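You operate a simulated robot arm through the tools that you are given. There is no shell and no other tool. Be economical: measure what you need, move in short steps, check, and stop when the job is done.

Carry out the task below with a simulated robot arm. There is one attempt and no reset: what you move stays moved.

Task
Put the blue block that says "3" from the wide ledge on the yellow card.

It is judged by the outcome, as a careful person would: the job done as asked, and still so three seconds after it is handed in. It fails if anything else is knocked over, pushed out of place, dropped, spilled or broken.

Robot
A 6-joint arm with a two-finger parallel gripper, fixed in place. Base frame: the origin is at the foot of the arm, x ahead of it, y to its left, z up; the work surface is at about z = 0.003. Readings come in m, rad, newtons and seconds.
With the tool pointing down near the work surface it reaches from about 0.14 to 0.58 m from the base axis. Its first joint turns from -1.152 to 1.152 rad. Payload 2.1 kg.
The TCP is the grasp point between the finger pads, 0.03 m short of the fingertips. In the tool frame z runs along the fingers and y along their closing line. The gripper opens to 0.094 m. The fingers are 0.028 m wide and 0.01 m thick; the gripper's body (0.05 by 0.096 m) begins 0.055 m behind the TCP.
Orientation is that of the tool frame in the base frame, as a unit quaternion [w, x, y, z]. With the fingers straight down and closing along the base's y, the tool's x points along the base's -x, its y along +y and its z along -z.

Tools
- The arm moves only by the tool jog_arm. Its argument "moves" is one flat list of numbers, 7 for each row, row after row: the shift along the tool's x, y, z in m, then the turn, a rotation vector about the tool's x, y, z in rad, then the gripper command, from -1 (fully open) to 1 (shut), values between in proportion. In form: [dx, dy, dz, ax, ay, az, fingers, dx, dy, dz, ax, ay, az, fingers, ...]. A call has 1 to 10 rows; each row is the pose to reach, as a shift and turn from the pose commanded when the call began, along the tool's axes at that moment. Rows are played at 5 a second. More than 0.05 m and 0.15 rad between two rows, or a gripper value outside its range, and nothing of the call is played. Where a pose cannot be reached the arm comes as near as it can. A force on the tool above 40 N (or 10 N above the force at the start of the call, whichever is more), or a blocked arm, ends the call early, and 0.2 s more pass. The fingers move at their own pace (about 0.072 m/s each) and stop on an object; they squeeze with about 36 N. The grip force told is the motor's: it shows also when the fingers shut on nothing. Time passes only in rows, and 0.2 s behind the last, so rows that repeat a pose let the fingers close. It gives the time, the measured TCP pose, the force on the tool (base axes), the opening and the grip force at its end, in the units of the frame above (readings bear some noise), and new pictures: "pictures" is both (left out), scene, wrist or none.
- Cameras (640 x 400 px; columns grow to the right, rows downward): "scene" is fixed at [0.0394, -0.3626, 0.5214]; the picture's right is [0.89, -0.46, 0.00], its down [-0.19, -0.36, -0.91] and it looks along [0.42, 0.81, -0.41] (base axes); focal length 312 px, centre (320, 200). "wrist" rides on the gripper at [0.076, 0.014, -0.102] in the tool frame; the picture's right is [-0.18, 0.98, 0.00], its down [-0.75, -0.14, -0.64] and it looks along [-0.63, -0.12, 0.77] (tool axes); focal length 243 px, centre (320, 200). There is no depth. A picture from a camera that has moved, and an enlarged one, comes with that camera's place and axes in the base frame and with its lens. The place of the scene camera against the robot may be out by one fixed shift of up to 0.025 m in any direction.
- enlarge(camera, box): a new picture of the part [left, top, right, bottom] of that camera's present view, enlarged. The clock stands still meanwhile.
- hand_in(): hands the job in; it is judged then, once.

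Go step by step. Nothing tells you positions but the pictures and the camera data: compare them with the known pose of the tool, close in by small moves and look again before you grip or let go. The budget is 90 turns and 170 pictures, counting those below and the enlarged ones. Unless the task says otherwise, let go and move clear before handing in, and close with one line.

The tools are called after "Call:" by a JSON object that holds its "api" and its "payload". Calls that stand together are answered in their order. jog_arm: Moves the arm, as the interface text tells. Its arguments: {"type":"object","properties":{"moves":{"type":"array"},"pictures":{"type":"string","enum":["both","scene","wrist","none"]}},"required":["moves"]} The other tools are called the same way: enlarge (camera, box) takes an enlarged picture of a part of a camera's view; hand_in () hands the job in.

At the start:

```text
time: 0.0
position: [0.3354, 0.1623, 0.3084]
tool_rot: [-0.001, 0.001, 1.0, 0.0]
contact_force: [-0.5, -0.2, -0.9]
opening: 0.0938
grasp_force: 0.0
```

scene: 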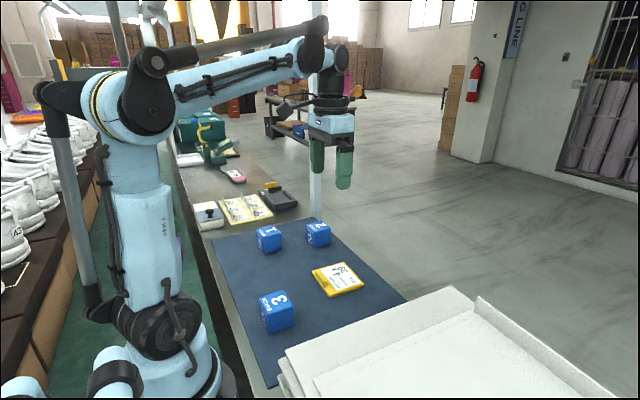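
wrist: 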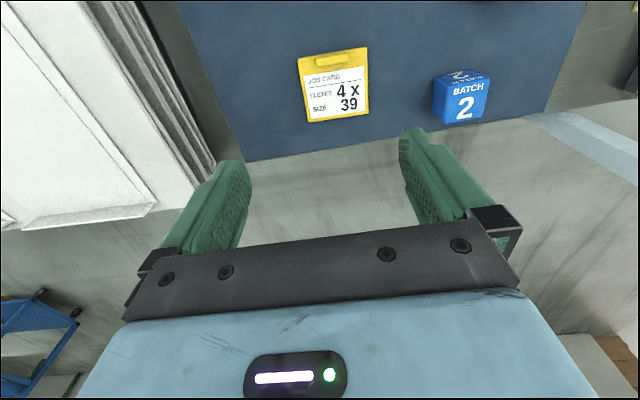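

I see three blue blocks on a blue mat, with block "3" near (0.18, 0.13) and the yellow card near (0.37, 0.18). I'll look closer before moving.

Call:
{"api": "enlarge", "payload": {"camera": "scene", "box": [200, 200, 420, 340]}}

Call:
{"api": "enlarge", "payload": {"camera": "scene", "box": [160, 80, 360, 220]}}

Call:
{"api": "jog_arm", "payload": {"moves": [0.04, 0, 0, 0, 0, 0, -1, 0.08, 0, 0, 0, 0, 0, -1, 0.12, -0.01, 0, 0, 0, 0, -1, 0.15, -0.03, 0, 0, 0, 0, -1]}}

```text
2.86 times, centred on (310, 270) of scene
camera zoom: at [0.0394, -0.3626, 0.5214], right [0.89, -0.46, 0.0], down [-0.19, -0.36, -0.91], along [0.42, 0.81, -0.41], focal length 892 px, centre (349, 0)
```

zoom: 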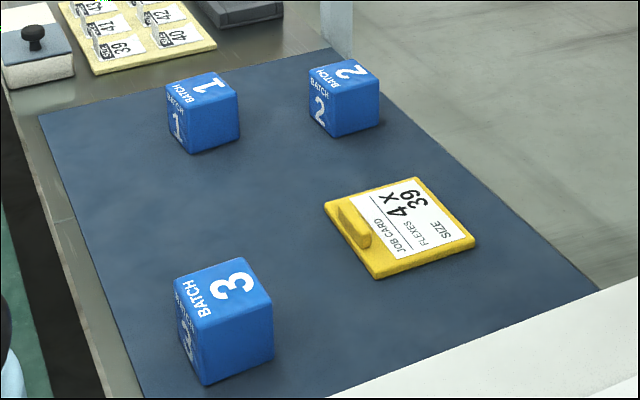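

```text
2.86 times, centred on (260, 150) of scene
camera zoom: at [0.0394, -0.3626, 0.5214], right [0.89, -0.46, 0.0], down [-0.19, -0.36, -0.91], along [0.42, 0.81, -0.41], focal length 892 px, centre (491, 343)
```

zoom: 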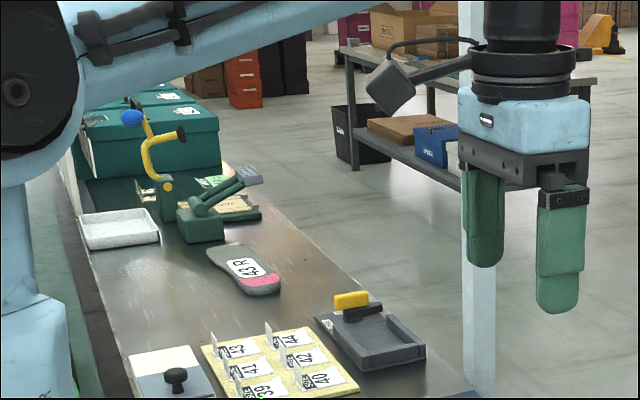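

```text
time: 1.0
position: [0.1842, 0.1318, 0.3083]
tool_rot: [0.0, 0.0, 1.0, -0.001]
contact_force: [0.3, -0.3, -0.3]
opening: 0.0942
grasp_force: 0.1
camera wrist: at [0.1068, 0.1461, 0.4106], right [0.18, 0.98, 0.0], down [0.75, -0.14, 0.64], along [0.63, -0.12, -0.77], focal length 243 px, centre (320, 200)
```

scene: 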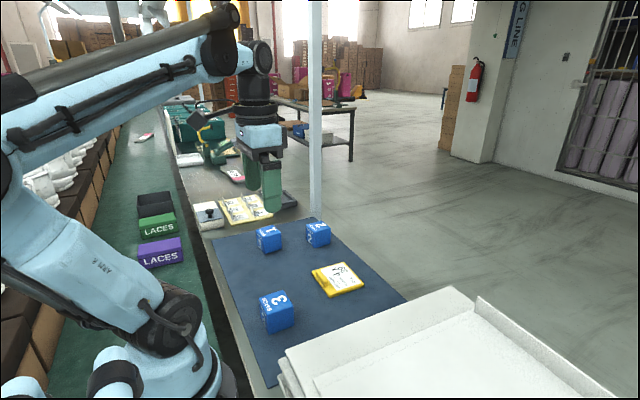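
wrist: 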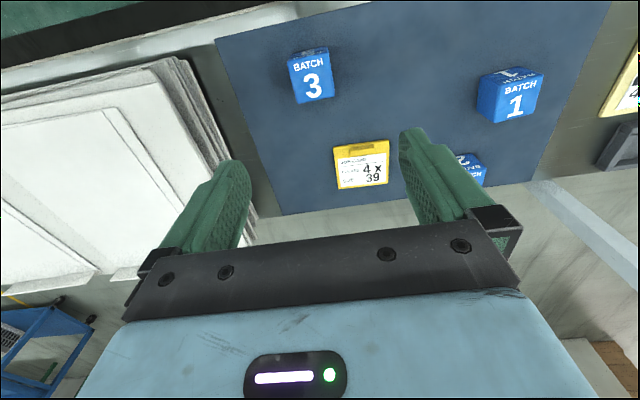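

Block 3 is clear in the wrist view, so I'll enlarge it to get its position and heading.

Call:
{"api": "enlarge", "payload": {"camera": "wrist", "box": [260, 30, 420, 130]}}

Call:
{"api": "enlarge", "payload": {"camera": "wrist", "box": [300, 120, 428, 200]}}

```text
4.00 times, centred on (340, 80) of wrist
camera zoom: at [0.1068, 0.1461, 0.4106], right [0.18, 0.98, 0.0], down [0.75, -0.14, 0.64], along [0.63, -0.12, -0.77], focal length 970 px, centre (240, 680)
```

zoom: 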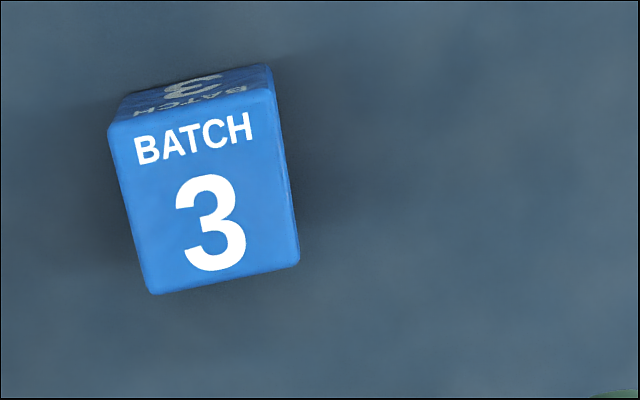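

```text
5.00 times, centred on (364, 160) of wrist
camera zoom: at [0.1068, 0.1461, 0.4106], right [0.18, 0.98, 0.0], down [0.75, -0.14, 0.64], along [0.63, -0.12, -0.77], focal length 1213 px, centre (100, 400)
```

zoom: 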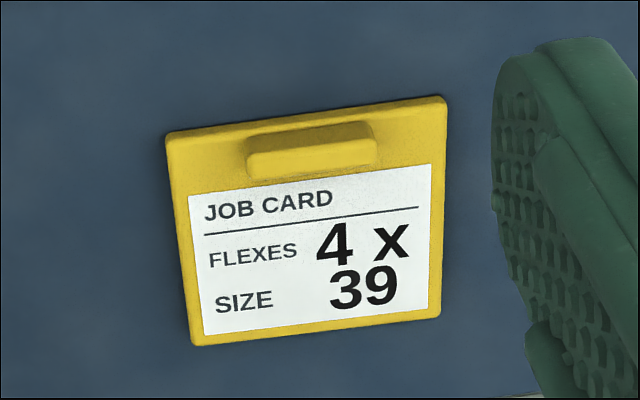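

The block is square to the base axes, about 0.053 m wide and centred near (0.188, 0.119). The card spans x 0.315–0.414 and y 0.129–0.229, with its clip on the near edge. I'll line up over the block, go part way down and check.

Call:
{"api": "jog_arm", "payload": {"moves": [-0.004, -0.013, 0.03, 0, 0, 0, -1, -0.004, -0.013, 0.07, 0, 0, 0, -1, -0.004, -0.013, 0.11, 0, 0, 0, -1, -0.004, -0.013, 0.15, 0, 0, 0, -1, -0.004, -0.013, 0.18, 0, 0, 0, -1, -0.004, -0.013, 0.18, 0, 0, 0, -1]}}

```text
time: 2.4
position: [0.1899, 0.1186, 0.1292]
tool_rot: [0.0, 0.0, 1.0, 0.0]
contact_force: [0.8, -0.1, -0.1]
opening: 0.0939
grasp_force: 0.0
camera wrist: at [0.1114, 0.1324, 0.2311], right [0.18, 0.98, 0.0], down [0.75, -0.14, 0.64], along [0.63, -0.12, -0.77], focal length 243 px, centre (320, 200)
```

scene: 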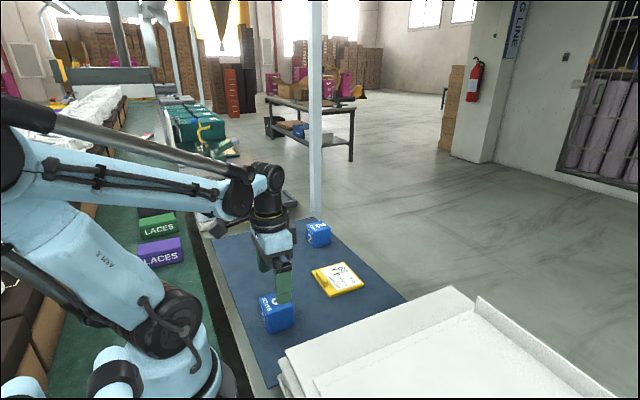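
wrist: 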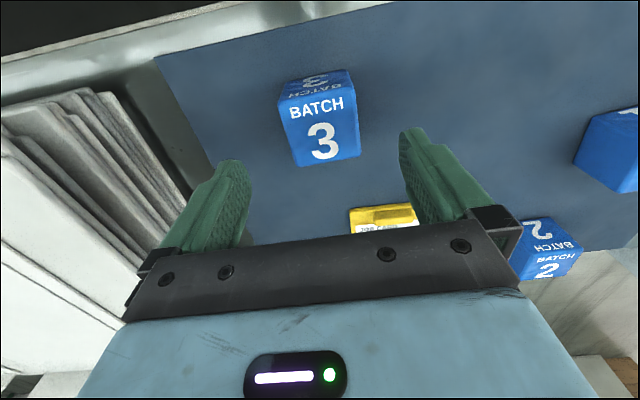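

The fingers line up with the block at about (0.191, 0.119). I'll go down and grip it.

Call:
{"api": "jog_arm", "payload": {"moves": [-0.001, 0, 0.03, 0, 0, 0, -1, -0.001, 0, 0.06, 0, 0, 0, -1, -0.001, 0, 0.089, 0, 0, 0, -1, -0.001, 0, 0.089, 0, 0, 0, -1, -0.001, 0, 0.089, 0, 0, 0, 1, -0.001, 0, 0.089, 0, 0, 0, 1, -0.001, 0, 0.089, 0, 0, 0, 1, -0.001, 0, 0.089, 0, 0, 0, 1]}}

```text
time: 4.2
position: [0.1904, 0.1203, 0.0402]
tool_rot: [0.0, 0.0, 1.0, 0.0]
contact_force: [-0.9, 0.0, 0.0]
opening: 0.0599
grasp_force: 36.0
camera wrist: at [0.1126, 0.1338, 0.1421], right [0.18, 0.98, 0.0], down [0.75, -0.14, 0.64], along [0.63, -0.12, -0.77], focal length 243 px, centre (320, 200)
```

scene: 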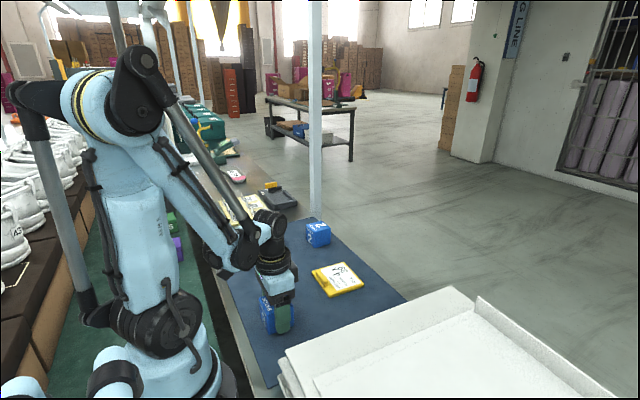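
wrist: 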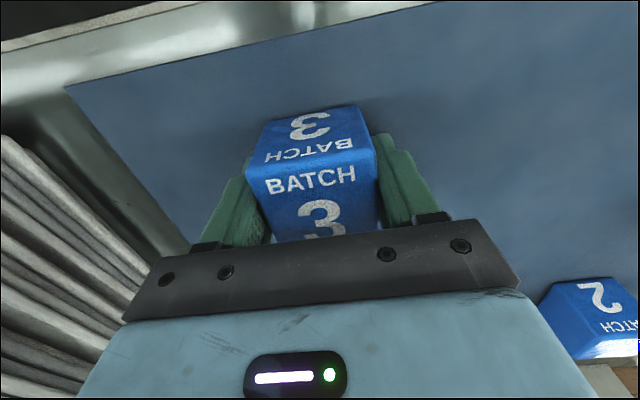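

The block is gripped, with an opening of about 0.06. I'll lift it straight up and check.

Call:
{"api": "jog_arm", "payload": {"moves": [0, 0, -0.03, 0, 0, 0, 1, 0, 0, -0.07, 0, 0, 0, 1, 0, 0, -0.11, 0, 0, 0, 1, -0.04, 0.012, -0.12, 0, 0, 0, 1, -0.08, 0.024, -0.12, 0, 0, 0, 1, -0.12, 0.036, -0.12, 0, 0, 0, 1, -0.15, 0.05, -0.12, 0, 0, 0, 1, -0.15, 0.05, -0.12, 0, 0, 0, 1]}}

```text
time: 6.0
position: [0.3397, 0.1708, 0.1591]
tool_rot: [0.0, 0.0, 1.0, 0.0]
contact_force: [-0.1, 0.7, -2.1]
opening: 0.0599
grasp_force: 36.2
camera wrist: at [0.2638, 0.1852, 0.2613], right [0.18, 0.98, 0.0], down [0.75, -0.14, 0.64], along [0.63, -0.12, -0.77], focal length 243 px, centre (320, 200)
```

scene: 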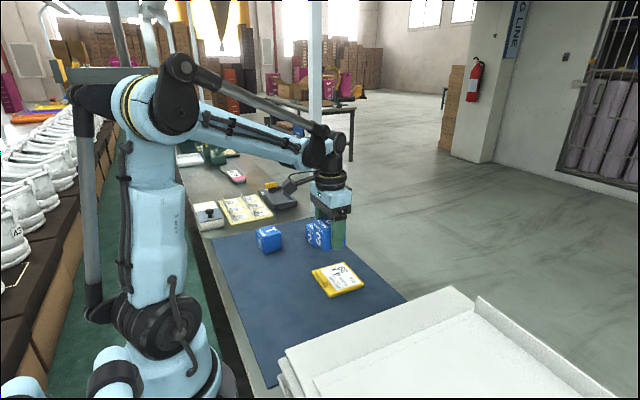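
wrist: 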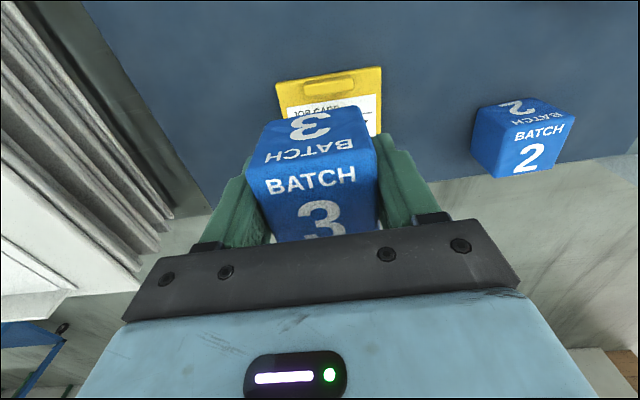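

The block is held, and the card re-measures at x 0.32–0.418, centred on y 0.181. I'll move to about (0.381, 0.180), go down to just above the card and look.

Call:
{"api": "jog_arm", "payload": {"moves": [-0.02, 0.005, 0, 0, 0, 0, 1, -0.041, 0.0095, 0, 0, 0, 0, 1, -0.041, 0.0095, 0.03, 0, 0, 0, 1, -0.041, 0.0095, 0.06, 0, 0, 0, 1, -0.041, 0.0095, 0.085, 0, 0, 0, 1, -0.041, 0.0095, 0.085, 0, 0, 0, 1]}}

Call:
{"api": "enlarge", "payload": {"camera": "scene", "box": [280, 190, 400, 310]}}

Call:
{"api": "enlarge", "payload": {"camera": "wrist", "box": [200, 60, 440, 260]}}

```text
time: 7.4
position: [0.38, 0.1803, 0.0752]
tool_rot: [0.0, 0.0, 1.0, 0.0]
contact_force: [-0.5, -0.6, -1.7]
opening: 0.0598
grasp_force: 36.5
camera wrist: at [0.3032, 0.1939, 0.1764], right [0.18, 0.98, 0.0], down [0.75, -0.14, 0.64], along [0.63, -0.12, -0.77], focal length 243 px, centre (320, 200)
```

scene: 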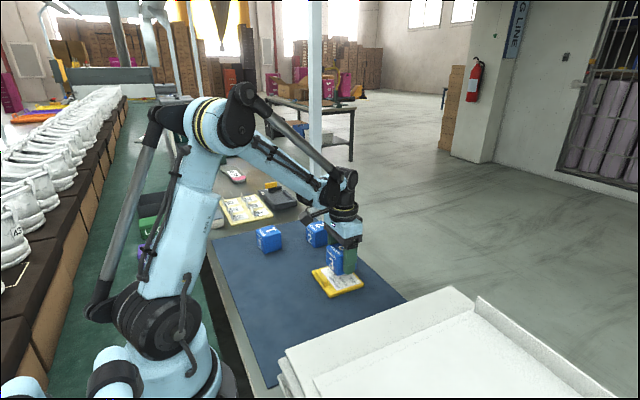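
wrist: 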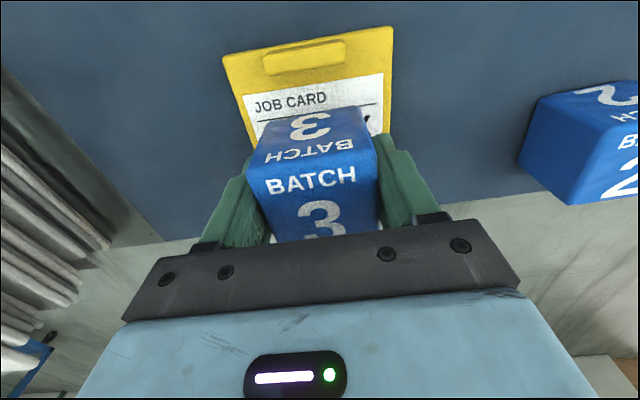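

```text
3.33 times, centred on (340, 250) of scene
camera zoom: at [0.0394, -0.3626, 0.5214], right [0.89, -0.46, 0.0], down [-0.19, -0.36, -0.91], along [0.42, 0.81, -0.41], focal length 1041 px, centre (253, 33)
```

zoom: 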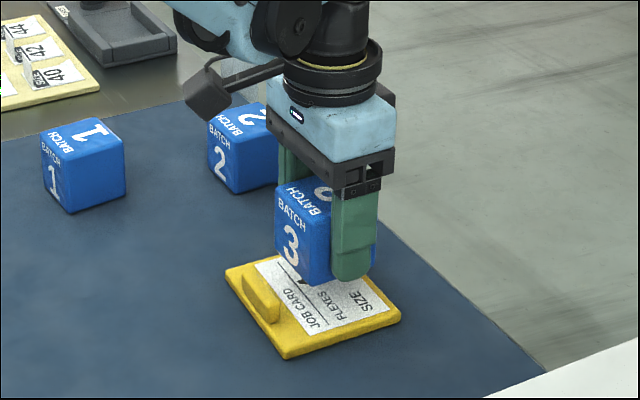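

```text
2.00 times, centred on (320, 160) of wrist
camera zoom: at [0.3032, 0.1939, 0.1764], right [0.18, 0.98, 0.0], down [0.75, -0.14, 0.64], along [0.63, -0.12, -0.77], focal length 485 px, centre (320, 280)
```

zoom: 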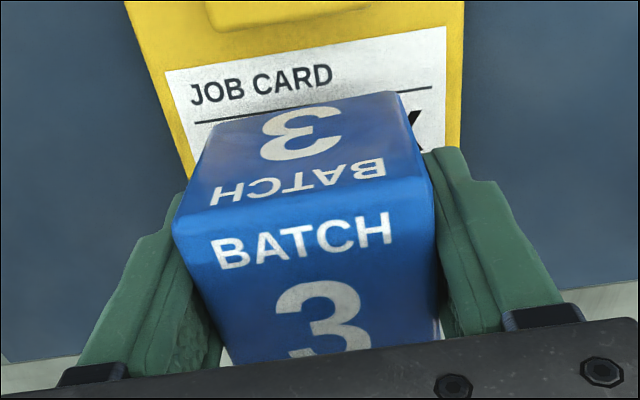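

The block sits over the white part of the card, clear of the clip. I'll lower it in small steps until it touches.

Call:
{"api": "jog_arm", "payload": {"moves": [0, 0, 0.008, 0, 0, 0, 1, 0, 0, 0.014, 0, 0, 0, 1, 0, 0, 0.018, 0, 0, 0, 1, 0, 0, 0.021, 0, 0, 0, 1, 0, 0, 0.021, 0, 0, 0, 1], "pictures": "scene"}}

Call:
{"api": "enlarge", "payload": {"camera": "scene", "box": [300, 220, 380, 300]}}

```text
time: 8.6
position: [0.3812, 0.1798, 0.0533]
tool_rot: [0.0, 0.0, 1.0, 0.0]
contact_force: [0.6, 0.0, -0.7]
opening: 0.0597
grasp_force: 36.2
```

scene: 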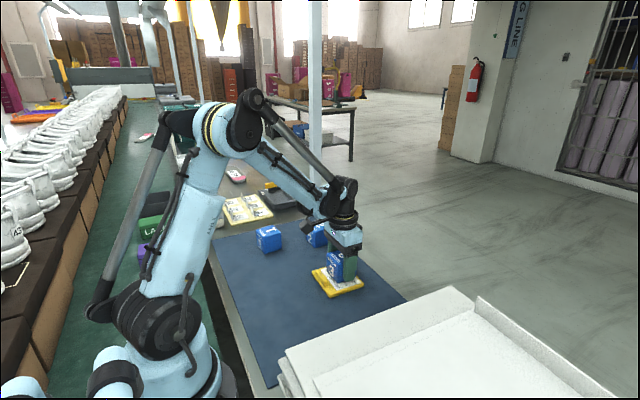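

```text
5.00 times, centred on (340, 260) of scene
camera zoom: at [0.0394, -0.3626, 0.5214], right [0.89, -0.46, 0.0], down [-0.19, -0.36, -0.91], along [0.42, 0.81, -0.41], focal length 1561 px, centre (220, -100)
```

zoom: 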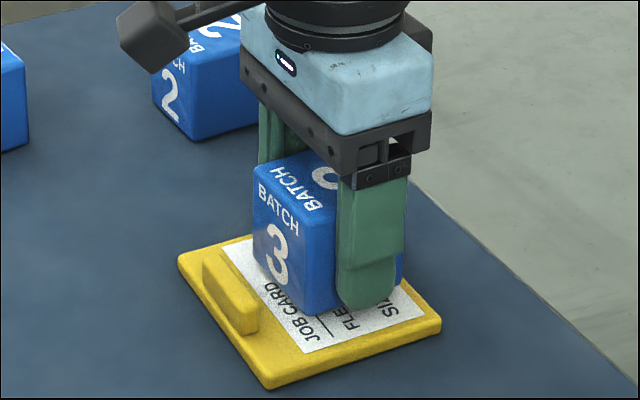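

The block is nearly down and still clear of the clip. I'll go on in 1 mm steps and watch the force.

Call:
{"api": "jog_arm", "payload": {"moves": [0, 0, 0.001, 0, 0, 0, 1, 0, 0, 0.002, 0, 0, 0, 1, 0, 0, 0.002, 0, 0, 0, 1], "pictures": "none"}}

```text
time: 9.4
position: [0.3818, 0.1796, 0.0527]
tool_rot: [0.001, 0.0, 1.0, 0.0]
contact_force: [-1.2, -0.2, -1.7]
opening: 0.0601
grasp_force: 36.3
```

Call:
{"api": "jog_arm", "payload": {"moves": [0, 0, 0.001, 0, 0, 0, 1, 0, 0, 0.002, 0, 0, 0, 1, 0, 0, 0.002, 0, 0, 0, 1], "pictures": "none"}}

Call:
{"api": "enlarge", "payload": {"camera": "scene", "box": [300, 220, 380, 300]}}

```text
time: 10.2
position: [0.3812, 0.1787, 0.0503]
tool_rot: [0.0, 0.0, 1.0, 0.0]
contact_force: [-0.2, 1.4, -1.3]
opening: 0.0601
grasp_force: 35.6
```

```text
5.00 times, centred on (340, 260) of scene
camera zoom: at [0.0394, -0.3626, 0.5214], right [0.89, -0.46, 0.0], down [-0.19, -0.36, -0.91], along [0.42, 0.81, -0.41], focal length 1561 px, centre (220, -100)
```

zoom: 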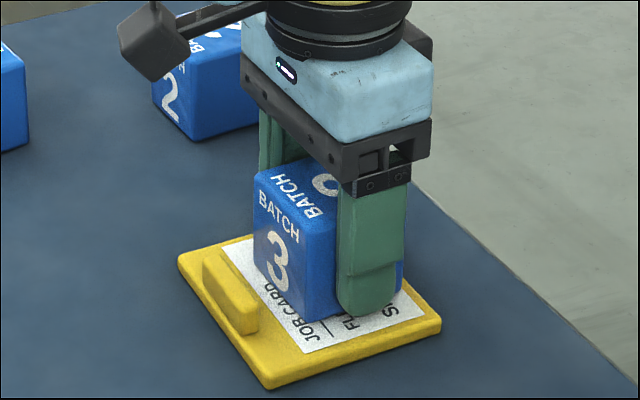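

There is still no contact force at z 0.050, so I'll keep going down.

Call:
{"api": "jog_arm", "payload": {"moves": [0, 0, 0.001, 0, 0, 0, 1, 0, 0, 0.002, 0, 0, 0, 1, 0, 0, 0.002, 0, 0, 0, 1], "pictures": "none"}}

```text
time: 10.9
position: [0.3821, 0.1797, 0.05]
tool_rot: [0.001, 0.0, 1.0, 0.001]
contact_force: [-1.7, 0.2, 15.4]
opening: 0.06
grasp_force: 35.8
stopped in row 3: the force on the tool passed its limit (the readings are from after the stop); the commanded pose is now the measured one
```

The block is resting on the card, with about 15 N upward at z 0.050. I'll open the fingers, check, and then back off upward.

Call:
{"api": "jog_arm", "payload": {"moves": [0, 0, -0.0005, 0, 0, 0, 1, 0, 0, -0.0005, 0, 0, 0, 0, 0, 0, -0.0005, 0, 0, 0, -0.6, 0, 0, -0.0005, 0, 0, 0, -0.8, 0, 0, -0.0005, 0, 0, 0, -0.8]}}

Call:
{"api": "enlarge", "payload": {"camera": "scene", "box": [300, 220, 380, 300]}}

```text
time: 12.1
position: [0.3816, 0.1791, 0.0502]
tool_rot: [0.0, 0.0, 1.0, 0.0]
contact_force: [-0.1, -0.7, -0.4]
opening: 0.0843
grasp_force: 0.0
camera wrist: at [0.3037, 0.1928, 0.1514], right [0.18, 0.98, 0.0], down [0.75, -0.14, 0.64], along [0.63, -0.12, -0.77], focal length 243 px, centre (320, 200)
```

scene: 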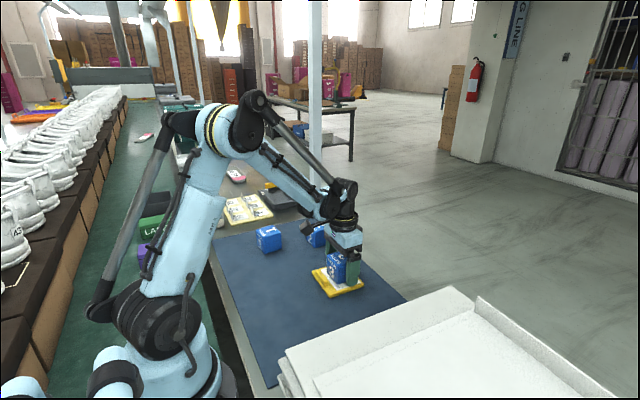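
wrist: 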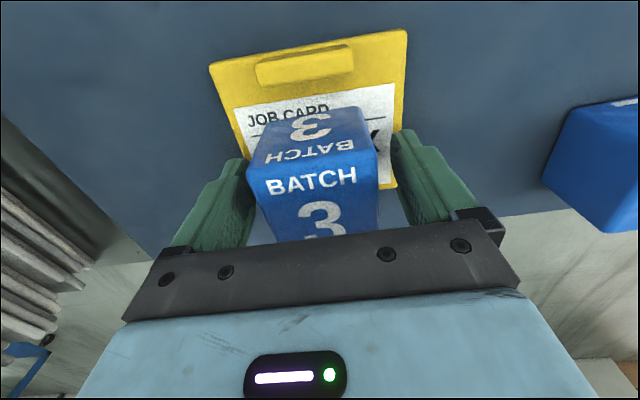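

```text
5.00 times, centred on (340, 260) of scene
camera zoom: at [0.0394, -0.3626, 0.5214], right [0.89, -0.46, 0.0], down [-0.19, -0.36, -0.91], along [0.42, 0.81, -0.41], focal length 1561 px, centre (220, -100)
```

zoom: 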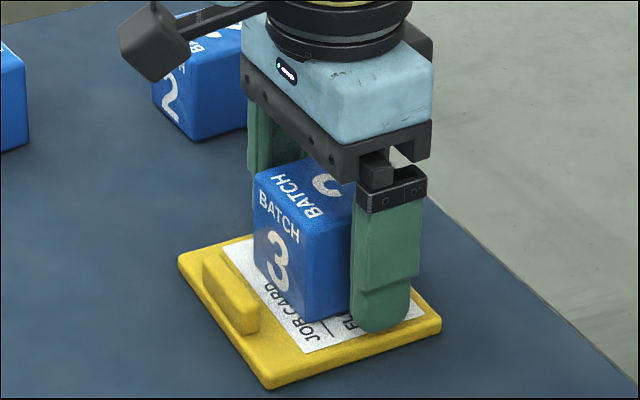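

The fingers are clear and the block is upright on the card. I'll raise the arm.

Call:
{"api": "jog_arm", "payload": {"moves": [0, 0, -0.02, 0, 0, 0, -0.8, 0, 0, -0.05, 0, 0, 0, -0.8, 0, 0, -0.09, 0, 0, 0, -0.8, 0, 0, -0.13, 0, 0, 0, -0.8, 0.02, 0, -0.16, 0, 0, 0, -0.8, 0.02, 0, -0.16, 0, 0, 0, -0.8]}}

Call:
{"api": "enlarge", "payload": {"camera": "scene", "box": [240, 200, 400, 300]}}

```text
time: 13.5
position: [0.3614, 0.1789, 0.2104]
tool_rot: [0.0, 0.0, 1.0, 0.0]
contact_force: [0.2, -0.3, -0.3]
opening: 0.0844
grasp_force: 0.0
camera wrist: at [0.2835, 0.1933, 0.3123], right [0.18, 0.98, 0.0], down [0.75, -0.14, 0.64], along [0.63, -0.12, -0.77], focal length 243 px, centre (320, 200)
```

scene: 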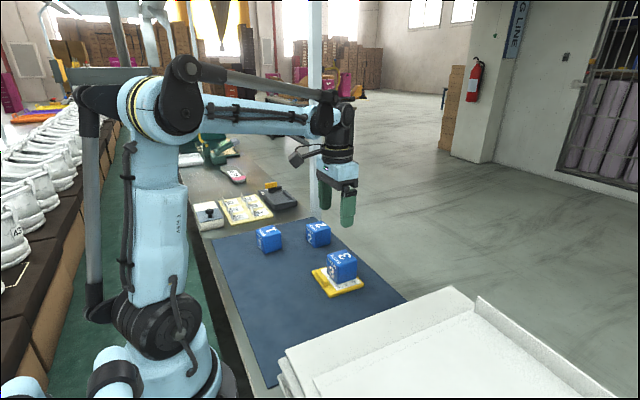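
wrist: 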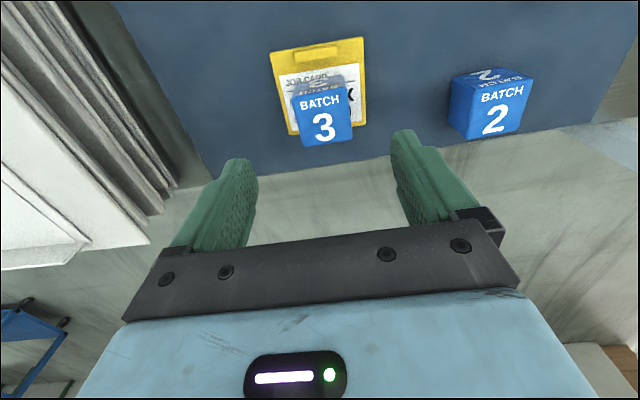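

```text
4.00 times, centred on (320, 250) of scene
camera zoom: at [0.0394, -0.3626, 0.5214], right [0.89, -0.46, 0.0], down [-0.19, -0.36, -0.91], along [0.42, 0.81, -0.41], focal length 1249 px, centre (320, 0)
```

zoom: 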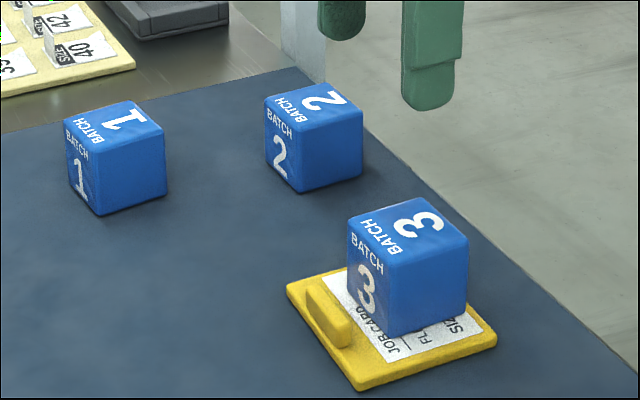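

Block 3 rests on the yellow card, nothing else has moved, and the arm is clear. I'm handing it in.

Call:
{"api": "hand_in", "payload": {}}

```text
The job is handed in.
```

The blue block "3" is sitting upright on the yellow card, nothing else was disturbed, and the job is handed in.
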